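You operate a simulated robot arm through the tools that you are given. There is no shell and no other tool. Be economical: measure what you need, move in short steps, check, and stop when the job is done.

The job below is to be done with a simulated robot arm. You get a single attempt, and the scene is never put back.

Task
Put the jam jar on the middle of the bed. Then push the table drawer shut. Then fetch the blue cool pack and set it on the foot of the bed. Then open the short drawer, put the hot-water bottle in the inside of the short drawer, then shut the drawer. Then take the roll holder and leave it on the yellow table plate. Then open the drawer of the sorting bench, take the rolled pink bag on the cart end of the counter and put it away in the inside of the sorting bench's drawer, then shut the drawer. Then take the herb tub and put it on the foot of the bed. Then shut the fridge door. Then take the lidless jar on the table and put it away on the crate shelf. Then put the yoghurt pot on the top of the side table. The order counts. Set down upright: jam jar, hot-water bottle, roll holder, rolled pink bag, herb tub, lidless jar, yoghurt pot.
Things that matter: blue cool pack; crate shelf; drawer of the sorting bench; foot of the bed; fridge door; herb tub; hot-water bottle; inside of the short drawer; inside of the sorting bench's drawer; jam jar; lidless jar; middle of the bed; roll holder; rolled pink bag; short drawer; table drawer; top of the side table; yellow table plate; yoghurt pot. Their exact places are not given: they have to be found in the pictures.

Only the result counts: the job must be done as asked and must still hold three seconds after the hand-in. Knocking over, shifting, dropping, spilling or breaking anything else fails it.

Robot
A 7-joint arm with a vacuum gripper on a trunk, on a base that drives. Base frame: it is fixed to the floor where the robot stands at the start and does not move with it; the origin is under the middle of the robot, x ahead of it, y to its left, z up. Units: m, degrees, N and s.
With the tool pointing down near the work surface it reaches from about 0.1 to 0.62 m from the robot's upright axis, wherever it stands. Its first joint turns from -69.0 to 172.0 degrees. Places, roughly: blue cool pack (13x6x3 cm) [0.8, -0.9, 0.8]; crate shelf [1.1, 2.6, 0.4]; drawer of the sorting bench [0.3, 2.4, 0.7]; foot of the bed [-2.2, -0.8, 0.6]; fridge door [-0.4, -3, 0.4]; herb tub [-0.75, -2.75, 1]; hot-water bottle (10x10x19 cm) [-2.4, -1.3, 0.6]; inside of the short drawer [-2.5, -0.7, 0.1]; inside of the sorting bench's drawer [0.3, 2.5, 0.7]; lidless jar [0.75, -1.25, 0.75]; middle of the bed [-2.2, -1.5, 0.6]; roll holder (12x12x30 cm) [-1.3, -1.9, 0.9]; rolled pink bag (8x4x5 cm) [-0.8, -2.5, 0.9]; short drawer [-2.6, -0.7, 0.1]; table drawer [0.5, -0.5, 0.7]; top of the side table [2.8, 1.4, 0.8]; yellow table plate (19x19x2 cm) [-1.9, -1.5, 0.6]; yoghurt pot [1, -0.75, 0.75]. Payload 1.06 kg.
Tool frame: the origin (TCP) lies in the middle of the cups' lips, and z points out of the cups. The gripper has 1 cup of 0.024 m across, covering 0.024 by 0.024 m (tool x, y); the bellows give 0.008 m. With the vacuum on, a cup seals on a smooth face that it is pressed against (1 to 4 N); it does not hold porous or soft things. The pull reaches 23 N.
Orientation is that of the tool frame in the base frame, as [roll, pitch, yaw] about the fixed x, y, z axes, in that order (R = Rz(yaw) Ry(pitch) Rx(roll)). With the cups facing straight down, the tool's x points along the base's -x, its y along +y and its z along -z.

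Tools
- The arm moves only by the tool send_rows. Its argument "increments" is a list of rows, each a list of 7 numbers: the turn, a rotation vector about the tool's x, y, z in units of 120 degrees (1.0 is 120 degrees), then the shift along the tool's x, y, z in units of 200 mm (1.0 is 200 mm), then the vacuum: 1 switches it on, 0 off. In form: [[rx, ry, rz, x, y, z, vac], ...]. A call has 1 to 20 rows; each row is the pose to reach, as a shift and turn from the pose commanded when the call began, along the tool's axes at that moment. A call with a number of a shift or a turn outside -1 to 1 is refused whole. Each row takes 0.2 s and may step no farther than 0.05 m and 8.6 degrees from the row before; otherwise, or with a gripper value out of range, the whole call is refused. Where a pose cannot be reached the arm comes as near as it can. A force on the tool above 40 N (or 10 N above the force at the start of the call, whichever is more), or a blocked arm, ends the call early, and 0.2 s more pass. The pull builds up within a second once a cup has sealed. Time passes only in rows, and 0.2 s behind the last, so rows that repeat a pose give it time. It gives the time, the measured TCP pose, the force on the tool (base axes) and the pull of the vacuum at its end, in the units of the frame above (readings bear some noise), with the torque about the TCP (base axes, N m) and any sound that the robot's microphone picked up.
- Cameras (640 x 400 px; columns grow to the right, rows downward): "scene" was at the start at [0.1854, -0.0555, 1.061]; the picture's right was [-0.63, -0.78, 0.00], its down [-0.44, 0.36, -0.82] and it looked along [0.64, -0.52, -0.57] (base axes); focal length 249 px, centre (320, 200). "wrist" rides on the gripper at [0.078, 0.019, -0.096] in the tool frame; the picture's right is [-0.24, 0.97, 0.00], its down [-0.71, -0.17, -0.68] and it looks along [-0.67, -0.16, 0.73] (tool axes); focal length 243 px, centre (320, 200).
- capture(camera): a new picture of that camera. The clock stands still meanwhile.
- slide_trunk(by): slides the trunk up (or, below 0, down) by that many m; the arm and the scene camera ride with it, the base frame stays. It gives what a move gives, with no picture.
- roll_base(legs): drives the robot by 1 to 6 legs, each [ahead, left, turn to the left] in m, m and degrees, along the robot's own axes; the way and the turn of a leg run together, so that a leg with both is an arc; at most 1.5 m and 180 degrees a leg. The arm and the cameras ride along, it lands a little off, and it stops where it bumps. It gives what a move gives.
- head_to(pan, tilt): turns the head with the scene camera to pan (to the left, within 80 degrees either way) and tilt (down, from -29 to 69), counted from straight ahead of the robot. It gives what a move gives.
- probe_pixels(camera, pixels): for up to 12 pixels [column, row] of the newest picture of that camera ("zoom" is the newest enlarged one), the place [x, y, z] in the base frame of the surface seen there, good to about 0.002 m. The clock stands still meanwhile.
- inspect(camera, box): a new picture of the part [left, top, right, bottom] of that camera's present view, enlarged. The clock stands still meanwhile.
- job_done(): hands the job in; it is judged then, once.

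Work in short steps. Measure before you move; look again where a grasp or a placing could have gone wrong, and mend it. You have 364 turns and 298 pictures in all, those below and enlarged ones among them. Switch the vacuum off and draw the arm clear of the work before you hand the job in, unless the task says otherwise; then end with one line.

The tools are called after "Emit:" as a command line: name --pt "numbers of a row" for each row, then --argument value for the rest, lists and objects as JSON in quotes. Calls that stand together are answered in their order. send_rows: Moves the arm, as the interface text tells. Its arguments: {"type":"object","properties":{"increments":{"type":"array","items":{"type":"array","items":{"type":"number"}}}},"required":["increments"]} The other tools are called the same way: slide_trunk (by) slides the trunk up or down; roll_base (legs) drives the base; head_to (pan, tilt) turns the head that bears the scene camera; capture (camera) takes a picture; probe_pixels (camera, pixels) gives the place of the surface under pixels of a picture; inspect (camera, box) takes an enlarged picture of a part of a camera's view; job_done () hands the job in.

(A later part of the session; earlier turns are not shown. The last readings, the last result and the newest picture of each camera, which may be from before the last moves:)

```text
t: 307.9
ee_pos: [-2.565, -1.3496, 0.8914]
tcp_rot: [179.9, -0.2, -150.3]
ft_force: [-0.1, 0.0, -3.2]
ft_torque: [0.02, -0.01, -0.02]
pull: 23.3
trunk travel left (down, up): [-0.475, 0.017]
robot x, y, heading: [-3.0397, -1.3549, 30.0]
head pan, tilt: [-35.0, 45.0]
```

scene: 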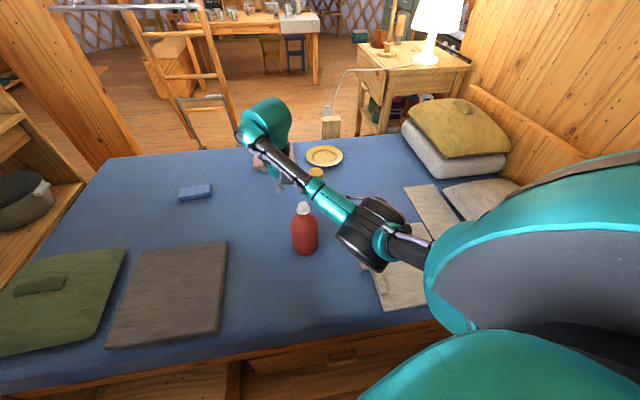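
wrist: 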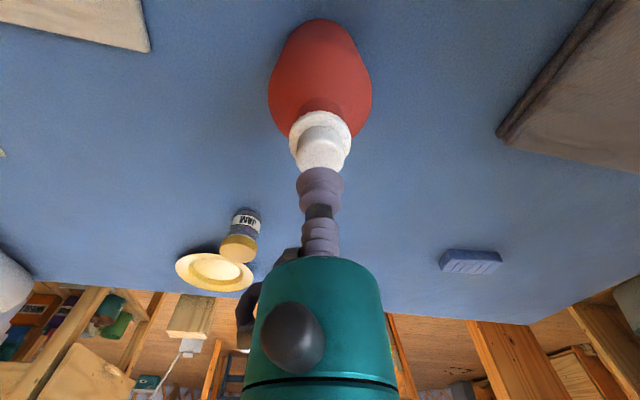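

Bottle held (3.2 N). I drive west to x≈-3.32, then north to y≈-0.85, in front of the open drawer.

Emit:
roll_base --legs '[[-0.2425, 0.14, 0], [0.255, 0.4417, 0]]'

Emit:
head_to --pan -25 --tilt 55

Emit:
capture --camera "scene"

```text
t: 312.4
ee_pos: [-2.8438, -0.8406, 0.8911]
tcp_rot: [-180.0, -0.1, -150.4]
ft_force: [0.1, -0.2, -3.4]
ft_torque: [0.0, 0.02, 0.01]
pull: 22.9
trunk travel left (down, up): [-0.475, 0.017]
robot x, y, heading: [-3.316, -0.8452, 29.8]
head pan, tilt: [-35.0, 45.0]
```

```text
t: 313.1
ee_pos: [-2.8422, -0.8414, 0.8915]
tcp_rot: [180.0, 0.1, -150.6]
ft_force: [0.8, -0.1, -3.8]
ft_torque: [0.02, 0.0, 0.0]
pull: 23.0
trunk travel left (down, up): [-0.475, 0.017]
robot x, y, heading: [-3.3186, -0.8503, 29.3]
head pan, tilt: [-25.0, 55.0]
```

```text
226 pictures are left
```

scene: 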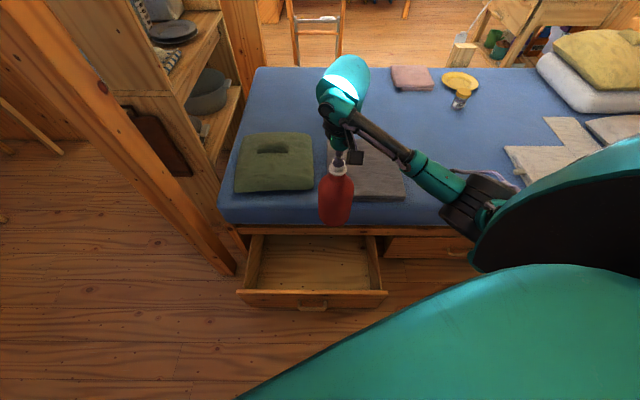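

Emit:
probe_pixels --camera "scene" --pixels '[[310, 294], [315, 270], [350, 285], [370, 260], [350, 232], [350, 222], [300, 222], [265, 260], [312, 305]]'

```text
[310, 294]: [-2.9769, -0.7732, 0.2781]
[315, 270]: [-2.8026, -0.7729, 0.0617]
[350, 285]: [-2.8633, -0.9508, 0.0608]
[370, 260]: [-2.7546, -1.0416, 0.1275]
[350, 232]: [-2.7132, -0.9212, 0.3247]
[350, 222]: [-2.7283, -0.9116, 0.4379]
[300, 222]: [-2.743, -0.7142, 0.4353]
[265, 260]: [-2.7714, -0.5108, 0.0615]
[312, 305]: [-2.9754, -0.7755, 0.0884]
```

Emit:
send_rows --pt "0 0 0 0.02 0.13 0 1" --pt "0 0 0 0.043 0.26 0 1" --pt "0 0 0 0.043 0.26 0 1"

Emit:
capture --camera "scene"

Emit:
probe_pixels --camera "scene" --pixels '[[485, 200], [465, 210], [500, 180], [430, 175], [380, 130], [500, 240], [345, 85]]'

```text
t: 313.9
ee_pos: [-2.8758, -0.7987, 0.8917]
tcp_rot: [180.0, 0.0, -150.5]
ft_force: [0.0, -0.1, -2.9]
ft_torque: [0.01, -0.03, 0.02]
pull: 23.2
trunk travel left (down, up): [-0.475, 0.017]
robot x, y, heading: [-3.319, -0.847, 29.6]
head pan, tilt: [-25.0, 55.0]
```

```text
225 pictures are left
```

scene: 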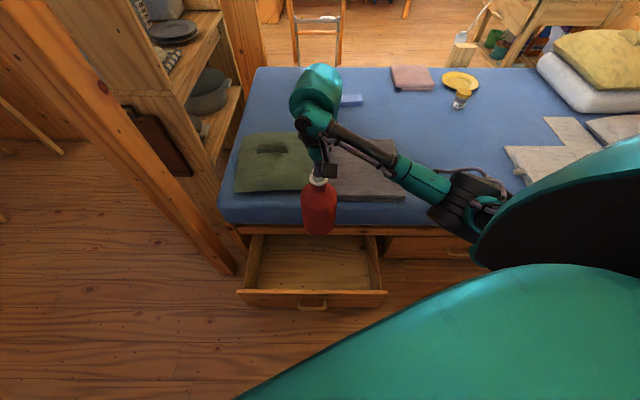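

```text
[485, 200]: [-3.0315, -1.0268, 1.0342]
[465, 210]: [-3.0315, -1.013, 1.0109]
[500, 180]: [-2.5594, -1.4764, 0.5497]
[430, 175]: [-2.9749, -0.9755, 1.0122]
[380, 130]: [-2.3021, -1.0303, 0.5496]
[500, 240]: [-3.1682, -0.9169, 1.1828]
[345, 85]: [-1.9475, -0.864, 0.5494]
```

The elbow is over the floor, not the bed. I lower the trunk by 0.45 m so the bottle descends into the drawer.

Emit:
slide_trunk --by -0.45

Emit:
capture --camera "scene"

```text
refused: -0.45 is not a number from -0.4 to 0.4
```

```text
224 pictures are left
```

scene: 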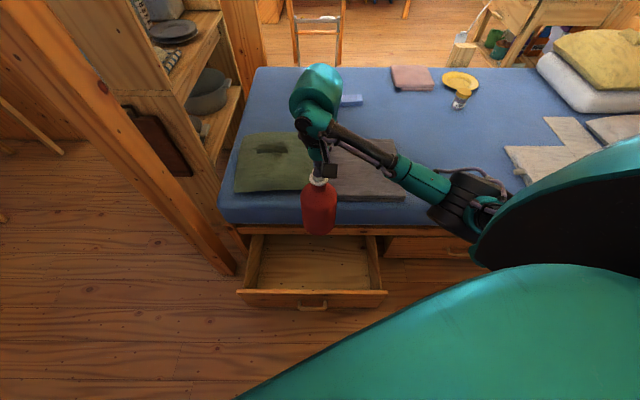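

Emit:
slide_trunk --by -0.4

Emit:
capture --camera "scene"

```text
t: 317.7
ee_pos: [-2.8757, -0.8, 0.4924]
tcp_rot: [-180.0, 0.0, -150.5]
ft_force: [-0.3, -0.4, -3.2]
ft_torque: [-0.03, 0.01, -0.03]
pull: 22.8
trunk travel left (down, up): [-0.075, 0.417]
robot x, y, heading: [-3.3208, -0.8486, 29.9]
head pan, tilt: [-25.0, 55.0]
```

```text
223 pictures are left
```

scene: 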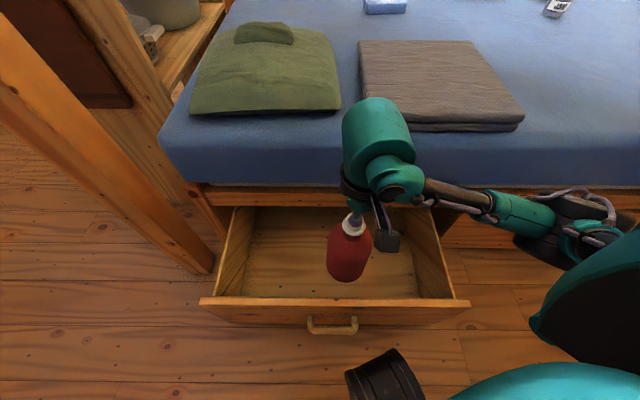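

Clear so far. I lower the trunk by another 0.07 and the arm by 0.12 m.

Emit:
slide_trunk --by -0.07

Emit:
send_rows --pt "0 0 0 0.02 0.01 0.2 1" --pt "0 0 0 0.04 0.02 0.4 1" --pt "0 0 0 0.04 0.02 0.56 1" --pt "0 0 0 0.04 0.02 0.6 1"

Emit:
capture --camera "scene"

```text
t: 318.8
ee_pos: [-2.8753, -0.7994, 0.4215]
tcp_rot: [-180.0, 0.0, -150.5]
ft_force: [0.0, -0.7, -2.2]
ft_torque: [-0.01, 0.0, 0.0]
pull: 22.6
trunk travel left (down, up): [-0.005, 0.487]
robot x, y, heading: [-3.3165, -0.8495, 29.6]
head pan, tilt: [-25.0, 55.0]
```

```text
t: 319.8
ee_pos: [-2.8828, -0.8014, 0.3034]
tcp_rot: [-180.0, -0.1, -150.4]
ft_force: [0.0, -0.5, -2.0]
ft_torque: [-0.02, 0.03, -0.01]
pull: 23.2
trunk travel left (down, up): [-0.005, 0.487]
robot x, y, heading: [-3.321, -0.8506, 29.6]
head pan, tilt: [-25.0, 55.0]
```

```text
222 pictures are left
```

scene: 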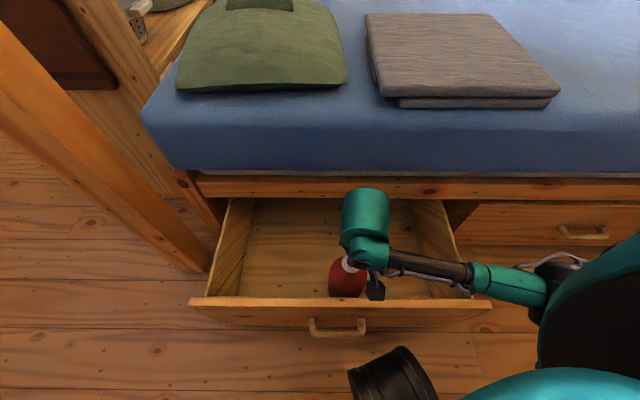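

Just 2–3 cm to the drawer floor. I lower slowly to contact (TCP ≈0.277).

Emit:
send_rows --pt "0 0 0 0 0 0.07 1" --pt "0 0 0 0 0 0.11 1" --pt "0 0 0 0 0 0.13 1" --pt "0 0 0 0 0 0.14 1" --pt "0 0 0 0 0 0.14 1"

```text
t: 321.0
ee_pos: [-2.8828, -0.7996, 0.2763]
tcp_rot: [-179.9, 0.1, -150.4]
ft_force: [1.9, -2.7, 15.0]
ft_torque: [0.02, -0.05, 0.0]
pull: 22.9
trunk travel left (down, up): [-0.005, 0.487]
robot x, y, heading: [-3.3174, -0.8456, 29.7]
head pan, tilt: [-25.0, 55.0]
```

Contact. I release and rise straight up.

Emit:
send_rows --pt "0 0 0 0 0 -0.02 0" --pt "0 0 0 0 0 -0.02 0" --pt "0 0 0 0 0 -0.02 0" --pt "0 0 0 0 0 -0.02 0" --pt "0 0 0 0 0 -0.06 0" --pt "0 0 0 0 0 -0.2 0" --pt "0 0 0 0 0 -0.4 0" --pt "0 0 0 0 0 -0.6 0" --pt "0 0 0 0 0 -0.8 0"

Emit:
slide_trunk --by 0.1

Emit:
capture --camera "scene"

```text
t: 323.0
ee_pos: [-2.8756, -0.7948, 0.4275]
tcp_rot: [-179.8, -0.1, -150.5]
ft_force: [0.1, 0.4, 0.4]
ft_torque: [-0.02, 0.01, -0.01]
pull: 0.0
out of reach, approached as far as the arm can: row 9
trunk travel left (down, up): [-0.005, 0.487]
robot x, y, heading: [-3.3185, -0.8502, 29.9]
head pan, tilt: [-25.0, 55.0]
```

```text
t: 324.4
ee_pos: [-2.875, -0.7938, 0.527]
tcp_rot: [180.0, 0.0, -150.3]
ft_force: [0.6, -0.3, -0.3]
ft_torque: [0.0, -0.01, -0.02]
pull: 0.0
trunk travel left (down, up): [-0.105, 0.387]
robot x, y, heading: [-3.3215, -0.8482, 29.7]
head pan, tilt: [-25.0, 55.0]
```

```text
221 pictures are left
```

scene: 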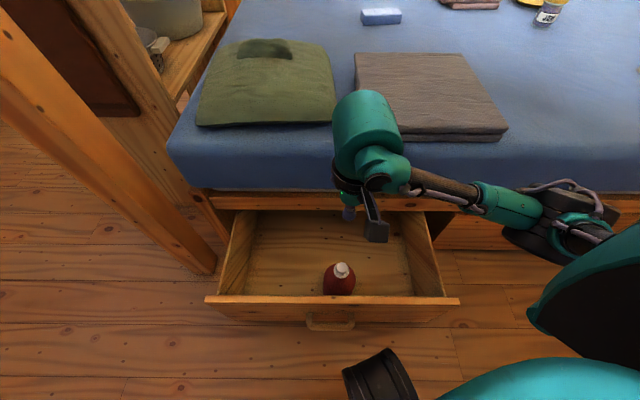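

The bottle stands upright in the drawer. I raise the trunk and return to the north stance used for pulling.

Emit:
slide_trunk --by 0.35

Emit:
roll_base --legs '[[0, 0, -45], [-0.1926, 0.59, 0], [0, 0, -36]]'

Emit:
head_to --pan 0 --tilt 50

Emit:
capture --camera "scene"

```text
t: 327.8
ee_pos: [-2.8747, -0.7937, 0.8765]
tcp_rot: [180.0, -0.1, -150.5]
ft_force: [0.7, -1.1, -0.4]
ft_torque: [0.01, -0.02, 0.02]
pull: 0.2
trunk travel left (down, up): [-0.455, 0.037]
robot x, y, heading: [-3.3187, -0.8458, 29.7]
head pan, tilt: [-25.0, 55.0]
```

```text
t: 335.0
ee_pos: [-3.2374, -0.6651, 0.877]
tcp_rot: [-180.0, -0.1, 128.3]
ft_force: [-0.5, 0.2, -0.8]
ft_torque: [-0.03, 0.0, 0.0]
pull: 0.0
trunk travel left (down, up): [-0.455, 0.037]
robot x, y, heading: [-3.361, -0.2325, -51.5]
head pan, tilt: [-25.0, 55.0]
```

```text
t: 335.9
ee_pos: [-3.2366, -0.6652, 0.8775]
tcp_rot: [-180.0, 0.0, 128.3]
ft_force: [-0.3, 0.3, 0.5]
ft_torque: [-0.03, -0.01, 0.0]
pull: 0.0
trunk travel left (down, up): [-0.455, 0.037]
robot x, y, heading: [-3.3597, -0.2379, -51.2]
head pan, tilt: [0.0, 50.0]
```

```text
220 pictures are left
```

scene: 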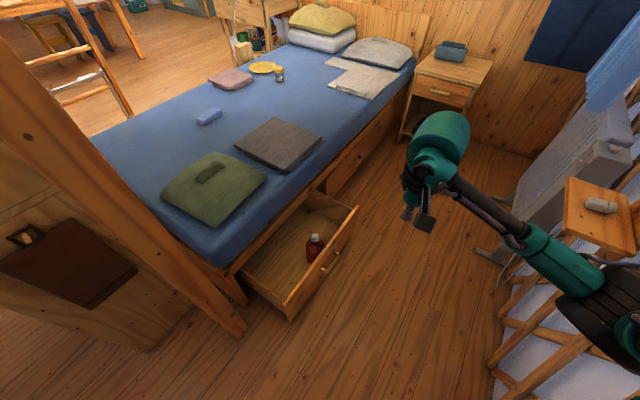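

Now I tilt the tool horizontally again while bringing it to x≈-3.05.

Emit:
send_rows --pt "-0.0561 -0.0389 0 -0.0536 0.0677 0 0" --pt "-0.1122 -0.0777 0 -0.107 0.135 0 0" --pt "-0.1683 -0.1166 0 -0.161 0.203 0 0" --pt "-0.2244 -0.1555 0 -0.2144 0.271 0 0" --pt "-0.2805 -0.1943 0 -0.268 0.3385 0 0" --pt "-0.3366 -0.2332 0 -0.3216 0.406 0 0" --pt "-0.3927 -0.272 0 -0.375 0.474 0 0" --pt "-0.4488 -0.311 0 -0.429 0.5416 0 0" --pt "-0.505 -0.35 0 -0.4824 0.609 0 0" --pt "-0.561 -0.389 0 -0.536 0.677 0 0" --pt "-0.617 -0.4275 0 -0.59 0.745 0 0" --pt "-0.617 -0.4275 0 -0.59 0.745 0 0"

Emit:
slide_trunk --by -0.4

```text
t: 338.5
ee_pos: [-3.047, -0.6653, 0.8779]
tcp_rot: [90.0, 34.6, 93.5]
ft_force: [-0.8, -0.4, 0.2]
ft_torque: [0.0, 0.0, 0.02]
pull: 0.0
trunk travel left (down, up): [-0.455, 0.037]
robot x, y, heading: [-3.3541, -0.2374, -51.6]
head pan, tilt: [0.0, 50.0]
```

```text
t: 342.3
ee_pos: [-3.0468, -0.6652, 0.478]
tcp_rot: [89.9, 34.7, 93.6]
ft_force: [-0.5, -0.2, -0.4]
ft_torque: [0.01, 0.01, -0.01]
pull: 0.1
trunk travel left (down, up): [-0.055, 0.437]
robot x, y, heading: [-3.3549, -0.2356, -51.5]
head pan, tilt: [0.0, 50.0]
```

Emit:
slide_trunk --by -0.05

Emit:
send_rows --pt "0 0 0 0.13 -0.19 0 0" --pt "0 0 0 0.26 -0.38 0 0" --pt "0 0 0 0.39 -0.57 0 0" --pt "0 0 0 0.52 -0.76 0 0" --pt "0 0 0 0.65 -0.94 0 0" --pt "0 0 0 0.65 -0.94 0 0"

Emit:
capture --camera "scene"

```text
t: 343.2
ee_pos: [-3.0484, -0.6652, 0.4277]
tcp_rot: [89.8, 34.6, 93.5]
ft_force: [-0.3, -0.3, -1.1]
ft_torque: [0.04, -0.02, -0.01]
pull: 0.0
trunk travel left (down, up): [-0.005, 0.487]
robot x, y, heading: [-3.3603, -0.238, -51.6]
head pan, tilt: [0.0, 50.0]
```

```text
t: 344.6
ee_pos: [-3.0452, -0.6668, 0.1995]
tcp_rot: [89.8, 34.8, 93.5]
ft_force: [0.0, 0.5, 0.3]
ft_torque: [0.01, 0.0, 0.0]
pull: 0.0
trunk travel left (down, up): [-0.005, 0.487]
robot x, y, heading: [-3.3591, -0.2343, -51.6]
head pan, tilt: [0.0, 50.0]
```

```text
219 pictures are left
```

scene: 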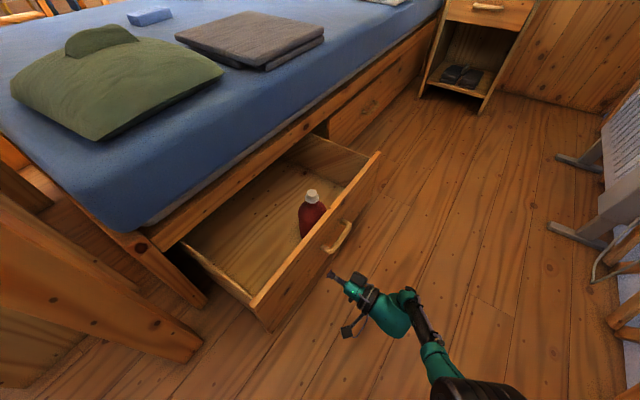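

I extend the arm 5 cm (just short of the face), then drive the base to push the drawer in.

Emit:
send_rows --pt "0 0 0 0 0 0.1 0" --pt "0 0 0 0 0 0.2 0" --pt "0 0 0 0 0 0.25 0" --pt "0 0 0 0 0 0.25 0"

Emit:
roll_base --legs '[[0.043, 0.062, 0], [0.032, 0.045, 0]]'

Emit:
capture --camera "scene"

```text
t: 345.6
ee_pos: [-2.9987, -0.6624, 0.2066]
tcp_rot: [90.0, 34.7, 93.6]
ft_force: [0.1, -0.5, 0.3]
ft_torque: [0.05, 0.0, -0.01]
pull: 0.0
out of reach, approached as far as the arm can: row 2, 3, 4
trunk travel left (down, up): [-0.005, 0.487]
robot x, y, heading: [-3.3595, -0.2347, -51.2]
head pan, tilt: [0.0, 50.0]
```

```text
t: 347.2
ee_pos: [-2.8671, -0.6519, 0.2058]
tcp_rot: [89.9, 34.8, 93.7]
ft_force: [0.2, -0.2, -0.5]
ft_torque: [0.02, -0.04, 0.0]
pull: 0.1
trunk travel left (down, up): [-0.005, 0.487]
robot x, y, heading: [-3.2301, -0.2262, -51.6]
head pan, tilt: [0.0, 50.0]
```

```text
218 pictures are left
```

scene: 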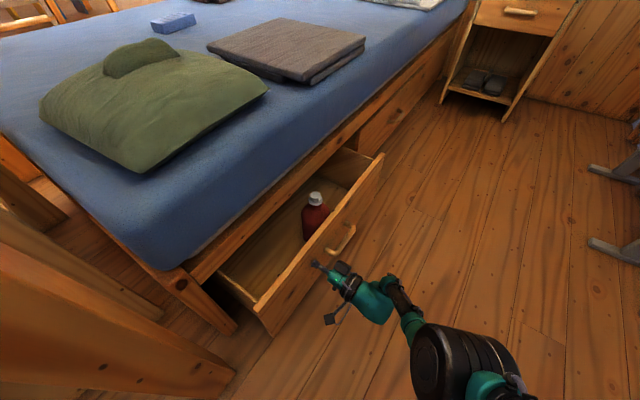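

Bottle stays upright. I push the remaining distance.

Emit:
roll_base --legs '[[0.043, 0.058, 0], [0.03, 0.042, 0]]'

Emit:
capture --camera "scene"

```text
t: 348.8
ee_pos: [-2.7426, -0.6487, 0.2061]
tcp_rot: [89.9, 34.8, 93.7]
ft_force: [0.6, 0.0, -0.2]
ft_torque: [0.0, 0.0, -0.04]
pull: 0.0
trunk travel left (down, up): [-0.005, 0.487]
robot x, y, heading: [-3.1038, -0.2244, -51.4]
head pan, tilt: [0.0, 50.0]
```

```text
217 pictures are left
```

scene: 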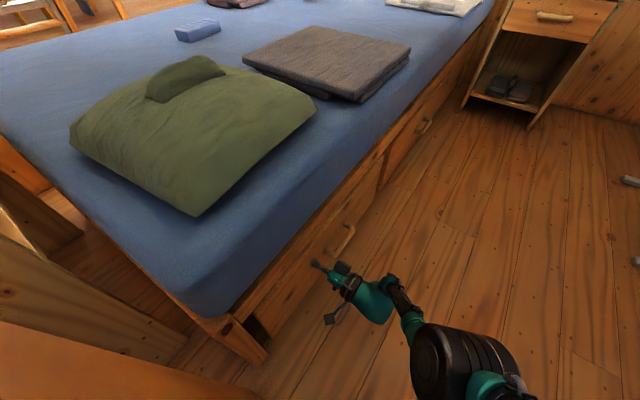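

Almost closed; one more 1.5 cm push to seat it.

Emit:
roll_base --legs '[[0.01, 0.013, 0]]'

Emit:
inspect --camera "scene" --box '[220, 180, 460, 340]'

Emit:
probe_pixels --camera "zoom" --pixels '[[110, 350], [200, 250], [400, 80], [300, 160], [150, 300], [60, 350]]'

```text
t: 349.6
ee_pos: [-2.7293, -0.6439, 0.2063]
tcp_rot: [90.3, 34.7, 93.9]
ft_force: [-15.6, -8.0, 0.7]
ft_torque: [-0.05, 0.01, 0.16]
pull: 0.0
trunk travel left (down, up): [-0.005, 0.487]
robot x, y, heading: [-3.0931, -0.2189, -50.9]
head pan, tilt: [0.0, 50.0]
```

```text
2.50 times, centred on (340, 260) of scene
```

zoom: 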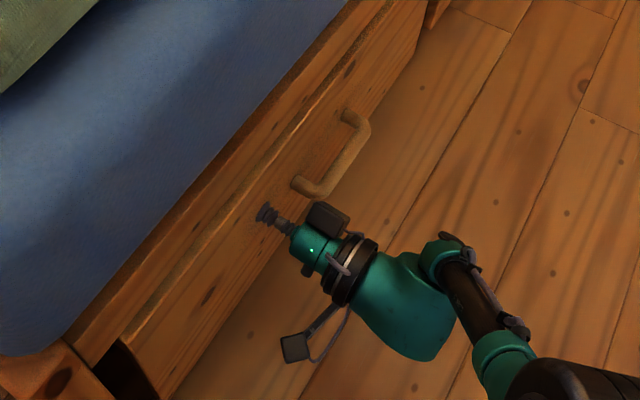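

```text
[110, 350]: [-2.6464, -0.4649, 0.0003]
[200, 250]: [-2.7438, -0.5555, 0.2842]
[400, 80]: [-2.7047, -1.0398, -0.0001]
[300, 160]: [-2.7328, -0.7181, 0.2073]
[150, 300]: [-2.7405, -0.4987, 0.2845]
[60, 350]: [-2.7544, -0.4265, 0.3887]
```

The drawer is shut (15 N stop). I back off, raise the tool, and turn it down again.

Emit:
roll_base --legs '[[-0.15, -0.185, 0]]'

Emit:
send_rows --pt "0 0 0 -0.13 0.19 0 0" --pt "0 0 0 -0.26 0.38 0 0" --pt "0 0 0 -0.39 0.57 -0.1 0" --pt "0 0 0 -0.52 0.76 -0.2 0" --pt "0 0 0 -0.62 0.92 -0.3 0" --pt "0 0 0 -0.62 0.92 -0.3 0"

Emit:
slide_trunk --by 0.2

Emit:
send_rows --pt "0.0561 0.0389 0 0 0 0 0" --pt "0.1122 0.0777 0 0 0 0 0" --pt "0.1683 0.1166 0 0 0 0 0" --pt "0.2244 0.1555 0 0 0 0 0" --pt "0.2805 0.1943 0 0 0 0 0" --pt "0.3366 0.2332 0 0 0 0 0" --pt "0.3927 0.272 0 0 0 0 0" --pt "0.4488 0.311 0 0 0 0 0" --pt "0.505 0.35 0 0 0 0 0" --pt "0.561 0.389 0 0 0 0 0" --pt "0.617 0.4275 0 0 0 0 0" --pt "0.617 0.4275 0 0 0 0 0"

Emit:
capture --camera "scene"

```text
t: 351.3
ee_pos: [-2.9654, -0.6457, 0.2052]
tcp_rot: [90.2, 34.9, 93.8]
ft_force: [0.3, 0.8, -0.9]
ft_torque: [-0.02, 0.0, -0.03]
pull: 0.1
trunk travel left (down, up): [-0.005, 0.487]
robot x, y, heading: [-3.3275, -0.2193, -51.1]
head pan, tilt: [0.0, 50.0]
```

```text
refused: row 3 steps farther than a row can; nothing moved
```

```text
t: 353.5
ee_pos: [-2.9507, -0.6649, 0.4811]
tcp_rot: [84.2, 41.0, 90.0]
ft_force: [1.0, 0.0, 0.7]
ft_torque: [-0.01, -0.01, -0.02]
pull: 0.1
trunk travel left (down, up): [-0.205, 0.287]
robot x, y, heading: [-3.3237, -0.217, -51.1]
head pan, tilt: [0.0, 50.0]
```

```text
t: 356.1
ee_pos: [-2.9499, -0.665, 0.4821]
tcp_rot: [-179.7, 7.7, 128.3]
ft_force: [0.1, -0.4, 0.0]
ft_torque: [0.01, -0.01, 0.03]
pull: 0.1
trunk travel left (down, up): [-0.205, 0.287]
robot x, y, heading: [-3.3253, -0.2179, -51.5]
head pan, tilt: [0.0, 50.0]
```

```text
215 pictures are left
```

scene: 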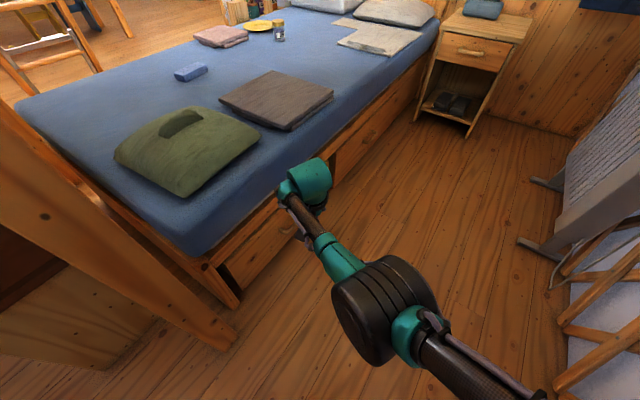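

I level the tool and pull it west, away from the post, before driving north.

Emit:
send_rows --pt "0 0.03 0 0.07 -0.19 -0.06 0" --pt "0 0.064 0 0.14 -0.38 -0.12 0" --pt "0 0.064 0 0.21 -0.57 -0.18 0" --pt "0 0.064 0 0.27 -0.744 -0.3 0" --pt "0 0.064 0 0.27 -0.744 -0.4 0" --pt "0 0.064 0 0.27 -0.744 -0.4 0"

Emit:
roll_base --legs '[[-0.52, 0.52, 0]]'

```text
t: 357.5
ee_pos: [-3.1069, -0.7053, 0.5531]
tcp_rot: [-179.9, 0.1, 128.3]
ft_force: [-0.4, -0.2, 0.8]
ft_torque: [0.0, 0.04, -0.01]
pull: 0.0
trunk travel left (down, up): [-0.205, 0.287]
robot x, y, heading: [-3.3238, -0.2196, -51.5]
head pan, tilt: [0.0, 50.0]
```

```text
t: 361.5
ee_pos: [-3.0212, 0.028, 0.5536]
tcp_rot: [-179.8, 0.1, 129.1]
ft_force: [0.0, -0.1, -0.4]
ft_torque: [0.02, 0.02, 0.02]
pull: 0.1
trunk travel left (down, up): [-0.205, 0.287]
robot x, y, heading: [-3.2489, 0.514, -50.3]
head pan, tilt: [0.0, 50.0]
```

I turn 30° right first (keeping the arm clear of the shelf), slide east to about (-2.9,0.48), then turn the rest so the arm trails along -x.

Emit:
roll_base --legs '[[0, 0, -30], [0.089, 0.34, 0], [0, 0, -56]]'

Emit:
head_to --pan -40 --tilt 35

Emit:
capture --camera "scene"

```text
t: 367.7
ee_pos: [-3.3574, 0.2192, 0.5532]
tcp_rot: [-179.8, 0.1, 43.6]
ft_force: [-0.4, 0.5, -0.2]
ft_torque: [-0.01, -0.01, -0.02]
pull: 0.0
trunk travel left (down, up): [-0.205, 0.287]
robot x, y, heading: [-2.891, 0.4812, -136.2]
head pan, tilt: [0.0, 50.0]
```

```text
t: 368.8
ee_pos: [-3.3577, 0.2199, 0.5543]
tcp_rot: [-179.8, 0.1, 43.7]
ft_force: [1.3, -0.1, -0.6]
ft_torque: [0.0, -0.03, -0.01]
pull: 0.1
trunk travel left (down, up): [-0.205, 0.287]
robot x, y, heading: [-2.8904, 0.4812, -136.1]
head pan, tilt: [-40.0, 35.0]
```

```text
214 pictures are left
```

scene: 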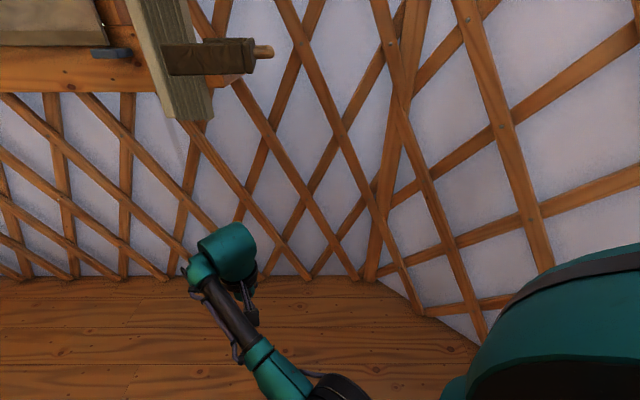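

I rotate 25° more so the arm trails straight behind, then drive east through the gap.

Emit:
roll_base --legs '[[0, 0, -25]]'

Emit:
roll_base --legs '[[-1.125, 0.435, 0]]'

```text
t: 370.5
ee_pos: [-3.4247, 0.4455, 0.5532]
tcp_rot: [-179.8, 0.1, 18.0]
ft_force: [-0.2, -0.3, -0.1]
ft_torque: [-0.03, 0.01, 0.03]
pull: 0.1
trunk travel left (down, up): [-0.205, 0.287]
robot x, y, heading: [-2.8944, 0.4805, -161.7]
head pan, tilt: [-40.0, 35.0]
```

```text
t: 376.6
ee_pos: [-2.2239, 0.3918, 0.5545]
tcp_rot: [-179.9, 0.1, 17.1]
ft_force: [-0.3, 0.4, 0.2]
ft_torque: [0.0, -0.03, -0.02]
pull: 0.0
trunk travel left (down, up): [-0.205, 0.287]
robot x, y, heading: [-1.6921, 0.4194, -162.5]
head pan, tilt: [-40.0, 35.0]
```

Emit:
roll_base --legs '[[-1.15, 0.342, 0]]'

Emit:
slide_trunk --by 0.27

Emit:
roll_base --legs '[[0, 0, 95]]'

Emit:
head_to --pan -20 --tilt 25

Emit:
capture --camera "scene"

```text
t: 382.5
ee_pos: [-1.051, 0.4004, 0.5527]
tcp_rot: [-179.8, 0.1, 16.8]
ft_force: [1.1, 0.4, 0.3]
ft_torque: [0.02, 0.0, 0.0]
pull: 0.0
trunk travel left (down, up): [-0.205, 0.287]
robot x, y, heading: [-0.5175, 0.4267, -162.7]
head pan, tilt: [-40.0, 35.0]
```

```text
t: 385.3
ee_pos: [-1.0502, 0.4, 0.8222]
tcp_rot: [-179.8, 0.1, 16.9]
ft_force: [-0.1, 0.2, 0.1]
ft_torque: [0.01, 0.02, -0.04]
pull: 0.1
trunk travel left (down, up): [-0.475, 0.017]
robot x, y, heading: [-0.5183, 0.4254, -162.9]
head pan, tilt: [-40.0, 35.0]
```

```text
t: 389.7
ee_pos: [-0.4515, -0.104, 0.8233]
tcp_rot: [-179.8, 0.0, 111.4]
ft_force: [-0.3, -0.4, 0.1]
ft_torque: [-0.03, 0.02, 0.01]
pull: 0.1
trunk travel left (down, up): [-0.475, 0.017]
robot x, y, heading: [-0.5221, 0.4259, -68.1]
head pan, tilt: [-40.0, 35.0]
```

```text
t: 390.5
ee_pos: [-0.453, -0.1051, 0.8236]
tcp_rot: [-179.8, 0.1, 111.3]
ft_force: [0.2, 0.8, -0.2]
ft_torque: [-0.01, 0.0, 0.0]
pull: 0.0
trunk travel left (down, up): [-0.475, 0.017]
robot x, y, heading: [-0.5205, 0.4265, -68.4]
head pan, tilt: [-20.0, 25.0]
```

```text
213 pictures are left
```

scene: 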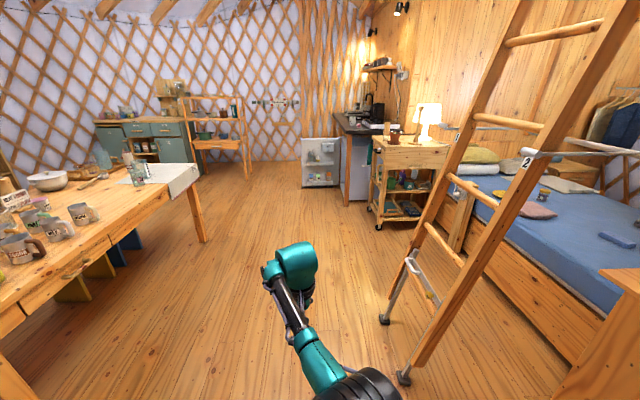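

Clear floor ahead. I drive south to about (-0.47,-1.0).

Emit:
roll_base --legs '[[1.35, -0.48, 0]]'

Emit:
head_to --pan -65 --tilt 25

Emit:
capture --camera "scene"

```text
t: 397.6
ee_pos: [-0.3862, -1.527, 0.823]
tcp_rot: [-179.7, 0.2, 112.0]
ft_force: [0.5, -0.2, -0.2]
ft_torque: [0.0, 0.0, -0.02]
pull: 0.0
trunk travel left (down, up): [-0.475, 0.017]
robot x, y, heading: [-0.4625, -0.999, -67.5]
head pan, tilt: [-20.0, 25.0]
```

```text
t: 398.7
ee_pos: [-0.3873, -1.5259, 0.8238]
tcp_rot: [-179.8, 0.1, 112.0]
ft_force: [0.4, 0.0, -0.5]
ft_torque: [0.01, 0.0, 0.02]
pull: 0.1
trunk travel left (down, up): [-0.475, 0.017]
robot x, y, heading: [-0.4589, -0.9963, -67.8]
head pan, tilt: [-65.0, 25.0]
```

```text
212 pictures are left
```

scene: 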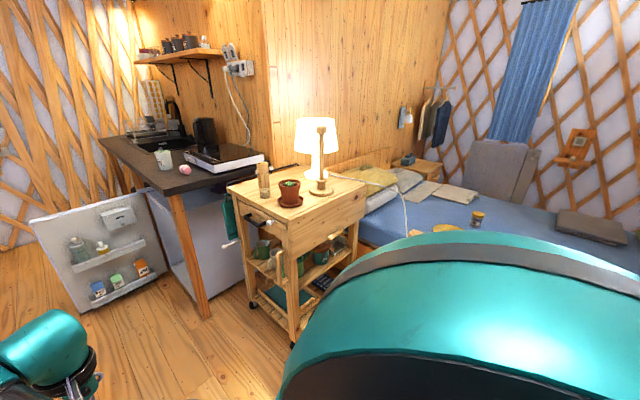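

Emit:
inspect --camera "scene" --box '[220, 100, 440, 240]'

Emit:
probe_pixels --camera "zoom" --pixels '[[292, 90], [292, 200], [265, 262], [320, 262], [250, 100], [128, 235], [205, 235], [210, 285], [350, 260], [430, 230], [200, 370], [290, 80]]'

```text
2.86 times, centred on (330, 170) of scene
```

zoom: 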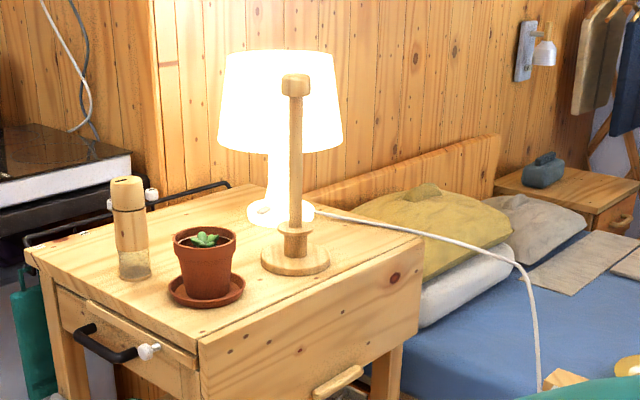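

```text
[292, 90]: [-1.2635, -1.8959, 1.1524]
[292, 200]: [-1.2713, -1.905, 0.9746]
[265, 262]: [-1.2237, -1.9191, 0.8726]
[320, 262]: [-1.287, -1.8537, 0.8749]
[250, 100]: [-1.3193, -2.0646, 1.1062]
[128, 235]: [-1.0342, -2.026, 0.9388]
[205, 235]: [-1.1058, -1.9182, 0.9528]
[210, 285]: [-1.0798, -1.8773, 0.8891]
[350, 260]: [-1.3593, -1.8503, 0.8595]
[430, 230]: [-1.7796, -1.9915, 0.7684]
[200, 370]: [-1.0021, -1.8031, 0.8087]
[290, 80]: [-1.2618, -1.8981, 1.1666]
```

The roll holder's knob top is at about (-1.27,-1.905,1.168). I raise and retract the tool before approaching the cart.

Emit:
send_rows --pt "0 0 0 0.05 0.02 -0.2 0" --pt "0 0 0 0.1 0.04 -0.4 0" --pt "0 0 0 0.15 0.06 -0.6 0" --pt "0 0 0 0.2 0.08 -0.8 0" --pt "0 0 0 0.2 0.08 -1.0 0"

Emit:
send_rows --pt "0 0 0 0.05 0.02 -0.2 0" --pt "0 0 0 0.1 0.04 -0.4 0" --pt "0 0 0 0.15 0.06 -0.6 0" --pt "0 0 0 0.2 0.08 -0.8 0" --pt "0 0 0 0.2 0.08 -0.9 0" --pt "0 0 0 0.2 0.08 -0.9 0"

```text
t: 399.9
ee_pos: [-0.3744, -1.5444, 0.9926]
tcp_rot: [-179.8, 0.0, 112.1]
ft_force: [-0.3, -0.1, -0.1]
ft_torque: [-0.03, 0.0, 0.01]
pull: 0.0
out of reach, approached as far as the arm can: row 3, 4, 5
trunk travel left (down, up): [-0.475, 0.017]
robot x, y, heading: [-0.4559, -0.9976, -67.7]
head pan, tilt: [-65.0, 25.0]
```

```text
t: 401.3
ee_pos: [-0.354, -1.5533, 1.1881]
tcp_rot: [-179.8, 0.1, 112.0]
ft_force: [0.1, 0.6, 0.1]
ft_torque: [-0.01, 0.0, -0.04]
pull: 0.0
out of reach, approached as far as the arm can: row 1, 2, 3, 4, 5, 6
trunk travel left (down, up): [-0.475, 0.017]
robot x, y, heading: [-0.4579, -0.9964, -67.6]
head pan, tilt: [-65.0, 25.0]
```

Emit:
send_rows --pt "0 0 0 0.14 -0.2 -0.05 0" --pt "0 0 0 0.28 -0.4 -0.1 0" --pt "0 0 0 0.42 -0.58 -0.2 0" --pt "0 0 0 0.55 -0.75 -0.3 0" --pt "0 0 0 0.6 -0.83 -0.4 0" --pt "0 0 0 0.6 -0.83 -0.4 0"

```text
t: 402.7
ee_pos: [-0.5542, -1.5234, 1.2623]
tcp_rot: [179.4, 0.8, 110.7]
ft_force: [0.4, 0.3, -0.7]
ft_torque: [0.0, 0.0, 0.02]
pull: 0.0
out of reach, approached as far as the arm can: row 1, 2, 3, 4, 5
trunk travel left (down, up): [-0.475, 0.017]
robot x, y, heading: [-0.4602, -0.9961, -67.1]
head pan, tilt: [-65.0, 25.0]
```

TCP at z 1.262. I drive to bring it above the roll holder.

Emit:
roll_base --legs '[[0.2305, -0.097, 0], [-0.185, -0.699, 0]]'

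Emit:
capture --camera "wrist"

Emit:
head_to --pan -35 --tilt 30

Emit:
capture --camera "scene"

```text
t: 408.2
ee_pos: [-1.2961, -1.8692, 1.2655]
tcp_rot: [179.4, 0.9, 109.8]
ft_force: [0.0, 0.1, 0.0]
ft_torque: [-0.02, -0.04, 0.0]
pull: 0.0
trunk travel left (down, up): [-0.475, 0.017]
robot x, y, heading: [-1.196, -1.3474, -68.8]
head pan, tilt: [-65.0, 25.0]
```

```text
210 pictures are left
```

wrist: 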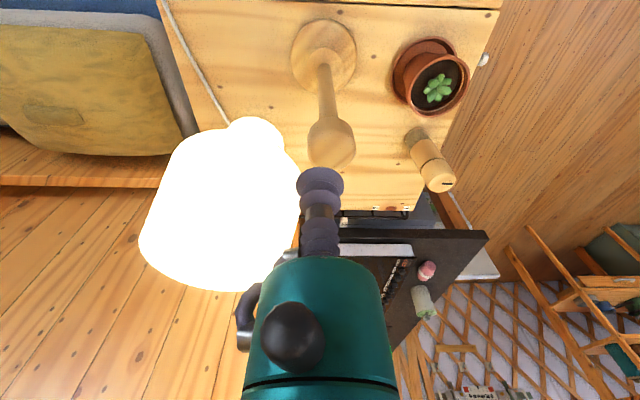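

```text
t: 409.1
ee_pos: [-1.2977, -1.8685, 1.2639]
tcp_rot: [179.3, 0.8, 109.8]
ft_force: [-0.7, -0.9, 0.2]
ft_torque: [-0.01, 0.02, 0.0]
pull: 0.0
trunk travel left (down, up): [-0.475, 0.017]
robot x, y, heading: [-1.1916, -1.3477, -68.4]
head pan, tilt: [-35.0, 30.0]
```

```text
209 pictures are left
```

scene: 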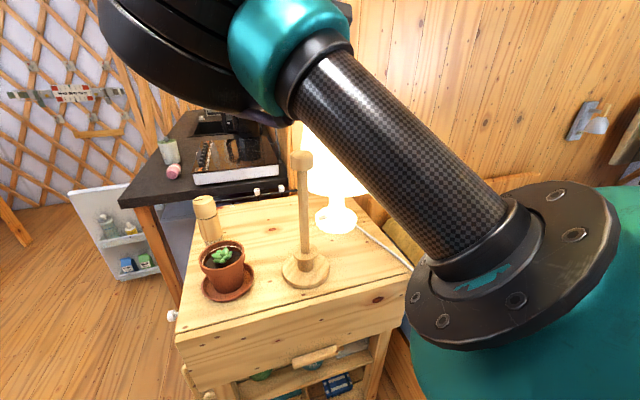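

Emit:
inspect --camera "wrist" --box '[280, 100, 380, 180]'

Emit:
probe_pixels --camera "zoom" --pixels '[[325, 330], [220, 320], [440, 320], [325, 280], [325, 380], [325, 390], [300, 250]]'

Emit:
probe_pixels --camera "scene" --pixels '[[302, 153], [302, 163], [305, 200], [306, 270], [335, 160]]'

```text
5.00 times, centred on (330, 140) of wrist
```

zoom: 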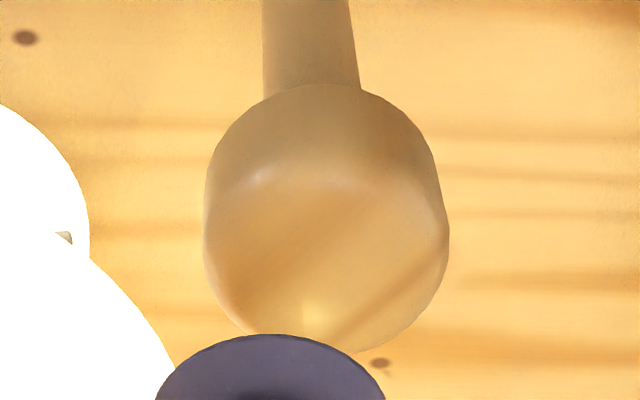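

```text
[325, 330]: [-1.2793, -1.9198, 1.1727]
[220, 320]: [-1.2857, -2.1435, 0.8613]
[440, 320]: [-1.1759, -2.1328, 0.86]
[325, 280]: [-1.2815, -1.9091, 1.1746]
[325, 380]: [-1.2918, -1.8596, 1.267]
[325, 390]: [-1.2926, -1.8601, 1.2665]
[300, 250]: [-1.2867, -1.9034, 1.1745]
```

```text
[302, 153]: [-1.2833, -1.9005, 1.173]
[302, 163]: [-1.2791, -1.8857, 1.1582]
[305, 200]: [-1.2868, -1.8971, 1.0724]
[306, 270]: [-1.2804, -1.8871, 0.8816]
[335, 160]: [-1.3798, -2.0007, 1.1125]
```

Knob top centre ≈ (-1.282,-1.906,1.1746). I align and lower to ~1.19.

Emit:
send_rows --pt "0.006 0.007 0 -0.1 0.004 0 0" --pt "0.006 0.007 0 -0.2 0.008 0 0" --pt "0.006 0.007 0 -0.2 0.008 0.2 0" --pt "0.006 0.007 0 -0.2 0.008 0.34 0" --pt "0.006 0.007 0 -0.2 0.008 0.34 0"

Emit:
capture --camera "wrist"

```text
t: 410.3
ee_pos: [-1.2789, -1.9072, 1.1966]
tcp_rot: [-179.9, 0.1, 109.9]
ft_force: [0.0, -1.0, 0.5]
ft_torque: [-0.03, 0.0, 0.02]
pull: 0.0
trunk travel left (down, up): [-0.475, 0.017]
robot x, y, heading: [-1.1922, -1.3473, -68.4]
head pan, tilt: [-35.0, 30.0]
```

```text
207 pictures are left
```

wrist: 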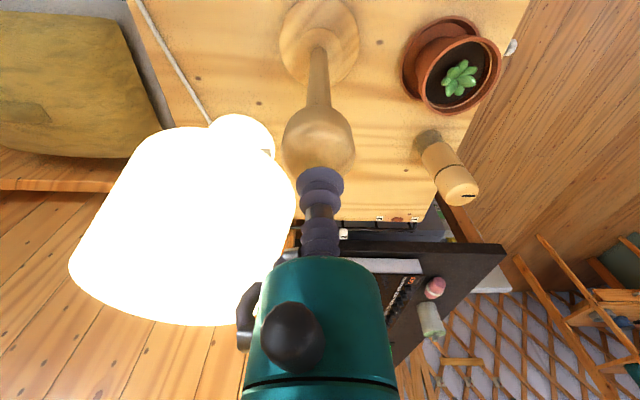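

Emit:
send_rows --pt "0 0 0 0 -0.01 0.07 1" --pt "0 0 0 0 -0.01 0.1 1" --pt "0 0 0 0 -0.01 0.115 1" --pt "0 0 0 0 -0.01 0.125 1" --pt "0 0 0 0 -0.01 0.125 1" --pt "0 0 0 0 -0.01 0.125 1" --pt "0 0 0 0 -0.01 0.125 1"

```text
t: 411.9
ee_pos: [-1.2832, -1.9071, 1.1728]
tcp_rot: [-180.0, 0.0, 109.8]
ft_force: [0.3, 1.5, 7.0]
ft_torque: [0.02, -0.04, 0.02]
pull: 22.8
trunk travel left (down, up): [-0.475, 0.017]
robot x, y, heading: [-1.1947, -1.3496, -68.4]
head pan, tilt: [-35.0, 30.0]
```

Sealed. I lift straight up 0.08 m.

Emit:
send_rows --pt "0 0 0 0 0 -0.08 1" --pt "0 0 0 0 0 -0.2 1" --pt "0 0 0 0.02 0 -0.32 1" --pt "0 0 0 0.06 0 -0.42 1" --pt "0 0 0 0.06 0 -0.42 1"

Emit:
capture --camera "scene"

```text
t: 413.1
ee_pos: [-1.287, -1.8961, 1.256]
tcp_rot: [-179.9, 0.0, 109.8]
ft_force: [-0.4, -0.8, -1.9]
ft_torque: [-0.02, -0.02, 0.05]
pull: 23.0
trunk travel left (down, up): [-0.475, 0.017]
robot x, y, heading: [-1.1898, -1.3501, -68.5]
head pan, tilt: [-35.0, 30.0]
```

```text
206 pictures are left
```

scene: 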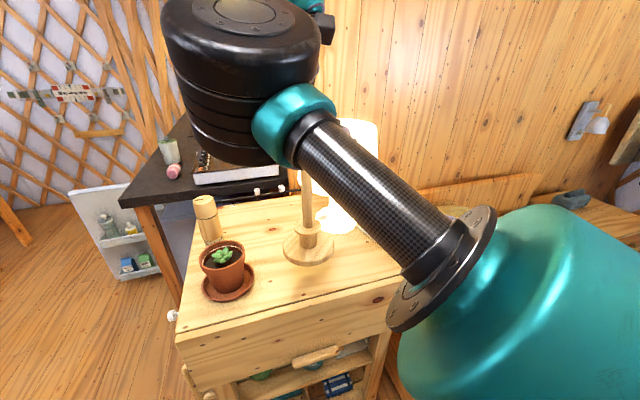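

Held (1.9 N). I back the base 0.15 m in +y, then turn 50° right to swing it over the bed.

Emit:
roll_base --legs '[[-0.139, 0.055, 0], [0, 0, -50]]'

Emit:
capture --camera "scene"

```text
t: 416.7
ee_pos: [-1.6689, -1.4842, 1.2551]
tcp_rot: [-180.0, 0.0, 60.7]
ft_force: [0.0, -0.3, -3.2]
ft_torque: [-0.01, 0.02, -0.05]
pull: 22.6
trunk travel left (down, up): [-0.475, 0.017]
robot x, y, heading: [-1.1926, -1.1973, -117.8]
head pan, tilt: [-35.0, 30.0]
```

```text
205 pictures are left
```

scene: 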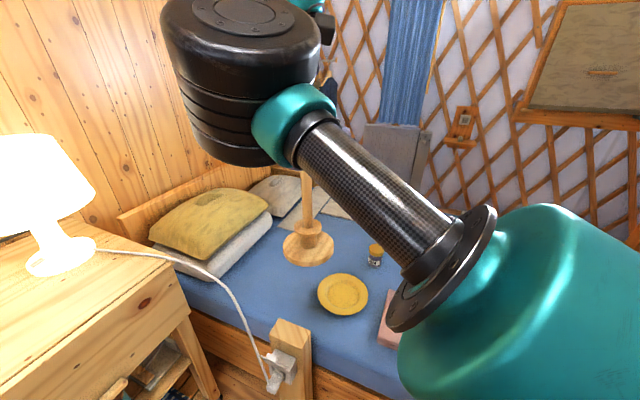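

Emit:
probe_pixels --camera "scene" --pixels '[[343, 295], [318, 292], [368, 292], [343, 275], [343, 314], [376, 248], [300, 262]]'

```text
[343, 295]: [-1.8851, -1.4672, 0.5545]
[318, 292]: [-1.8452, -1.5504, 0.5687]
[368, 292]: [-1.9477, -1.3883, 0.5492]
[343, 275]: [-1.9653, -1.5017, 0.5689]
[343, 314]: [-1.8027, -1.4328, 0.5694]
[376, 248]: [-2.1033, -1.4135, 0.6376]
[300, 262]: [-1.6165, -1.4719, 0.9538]
```

Plate centre ≈ (-1.885,-1.468). I lower the trunk 0.2 m first (to stay below the hanging timber), then drive the tool above the plate.

Emit:
slide_trunk --by -0.2

Emit:
roll_base --legs '[[0.0865, -0.199, 0]]'

```text
t: 418.9
ee_pos: [-1.6829, -1.5079, 0.9979]
tcp_rot: [-179.7, -8.3, 60.6]
ft_force: [-0.7, -0.4, -2.9]
ft_torque: [-0.09, 0.04, -0.01]
pull: 23.1
trunk travel left (down, up): [-0.275, 0.217]
robot x, y, heading: [-1.1956, -1.1974, -117.6]
head pan, tilt: [-35.0, 30.0]
```

```text
t: 420.6
ee_pos: [-1.9014, -1.4929, 0.9965]
tcp_rot: [-179.7, -8.4, 60.8]
ft_force: [0.9, -0.5, -2.3]
ft_torque: [-0.07, 0.05, 0.02]
pull: 23.1
trunk travel left (down, up): [-0.275, 0.217]
robot x, y, heading: [-1.4118, -1.1858, -117.9]
head pan, tilt: [-35.0, 30.0]
```

The slide tilted the tool 8°; I straighten it.

Emit:
send_rows --pt "0 -0.035 0 0 0 0 1" --pt "0.002 -0.07 0 0 0 0 1" --pt "0.002 -0.07 0 0 0 0 1"

Emit:
capture --camera "scene"

```text
t: 421.4
ee_pos: [-1.9111, -1.4993, 0.9989]
tcp_rot: [-179.4, 0.1, 60.7]
ft_force: [0.4, -0.6, -2.8]
ft_torque: [-0.06, 0.0, 0.05]
pull: 22.9
out of reach, approached as far as the arm can: row 1, 2, 3
trunk travel left (down, up): [-0.275, 0.217]
robot x, y, heading: [-1.4123, -1.1793, -117.5]
head pan, tilt: [-35.0, 30.0]
```

```text
204 pictures are left
```

scene: 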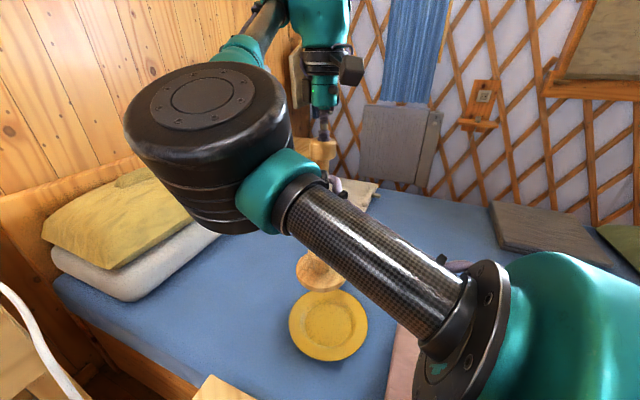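

I align over the plate centre and lower to about 1–2 cm above it.

Emit:
send_rows --pt "-0.005 0 0 0.1 0.02 0 1" --pt "-0.005 0 0 0.2 0.04 0 1" --pt "-0.005 0 0 0.2 0.04 0.2 1" --pt "-0.005 0 0 0.2 0.04 0.4 1" --pt "-0.005 0 0 0.2 0.04 0.52 1" --pt "-0.005 0 0 0.2 0.04 0.52 1"

Emit:
capture --camera "scene"

```text
t: 422.8
ee_pos: [-1.9198, -1.4683, 0.8942]
tcp_rot: [179.9, 0.1, 60.8]
ft_force: [-0.3, 0.2, -2.9]
ft_torque: [0.01, -0.01, 0.02]
pull: 22.2
out of reach, approached as far as the arm can: row 1, 2, 3, 4, 5, 6
trunk travel left (down, up): [-0.275, 0.217]
robot x, y, heading: [-1.4135, -1.1816, -117.7]
head pan, tilt: [-35.0, 30.0]
```

```text
203 pictures are left
```

scene: 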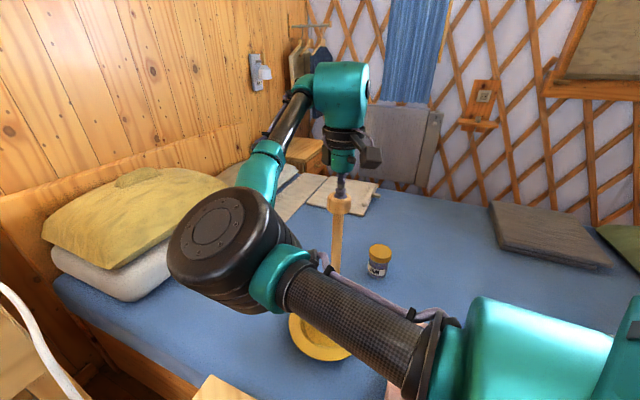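

TCP is 3.5 cm too far; I shift the base by +0.035 m in x.

Emit:
roll_base --legs '[[-0.0163, 0.031, 0]]'

```text
t: 423.6
ee_pos: [-1.8849, -1.4688, 0.8932]
tcp_rot: [180.0, 0.1, 60.8]
ft_force: [0.1, 0.3, -3.0]
ft_torque: [0.0, -0.01, 0.02]
pull: 22.7
trunk travel left (down, up): [-0.275, 0.217]
robot x, y, heading: [-1.3791, -1.1774, -117.8]
head pan, tilt: [-35.0, 30.0]
```

Centered. I lower slowly to contact (expected TCP ≈0.87).

Emit:
send_rows --pt "0 0 0 0 0 0.05 1" --pt "0 0 0 0 0 0.09 1" --pt "0 0 0 0 0 0.12 1" --pt "0 0 0 0 0 0.13 1" --pt "0 0 0 0 0 0.13 1"

```text
t: 424.5
ee_pos: [-1.8857, -1.4695, 0.8747]
tcp_rot: [-179.7, 0.8, 60.8]
ft_force: [-1.8, -2.6, 17.7]
ft_torque: [0.08, -0.1, 0.02]
pull: 22.7
trunk travel left (down, up): [-0.275, 0.217]
robot x, y, heading: [-1.3737, -1.1796, -117.8]
head pan, tilt: [-35.0, 30.0]
stopped in row 4: the force on the tool passed its limit (the readings are from after the stop); the commanded pose is now the measured one
```

Contact with the plate. I release and rise.

Emit:
send_rows --pt "0 0 0 0 0 -0.03 0" --pt "0 0 0 0 0 -0.03 0" --pt "0 0 0 0 0 -0.03 0" --pt "0 0 0 0 0 -0.03 0" --pt "0 0 0 0 0 -0.07 0" --pt "0 0 0 0 0 -0.2 0" --pt "0 0 0 0 0 -0.4 0"

Emit:
capture --camera "scene"

```text
t: 426.1
ee_pos: [-1.8849, -1.4698, 0.9531]
tcp_rot: [-179.8, 0.5, 60.7]
ft_force: [0.0, 0.3, 0.5]
ft_torque: [0.0, 0.01, -0.02]
pull: 0.0
trunk travel left (down, up): [-0.275, 0.217]
robot x, y, heading: [-1.3746, -1.1796, -117.7]
head pan, tilt: [-35.0, 30.0]
```

```text
202 pictures are left
```

scene: 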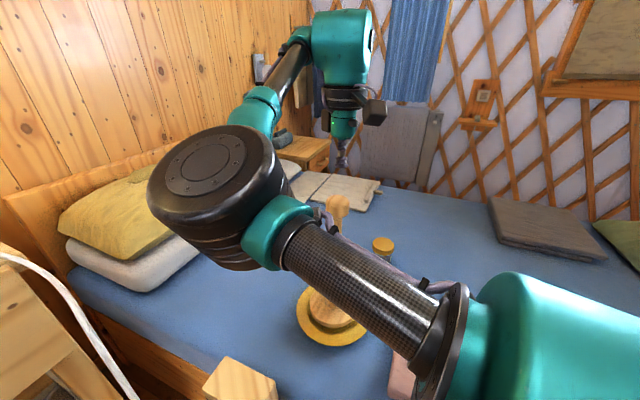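

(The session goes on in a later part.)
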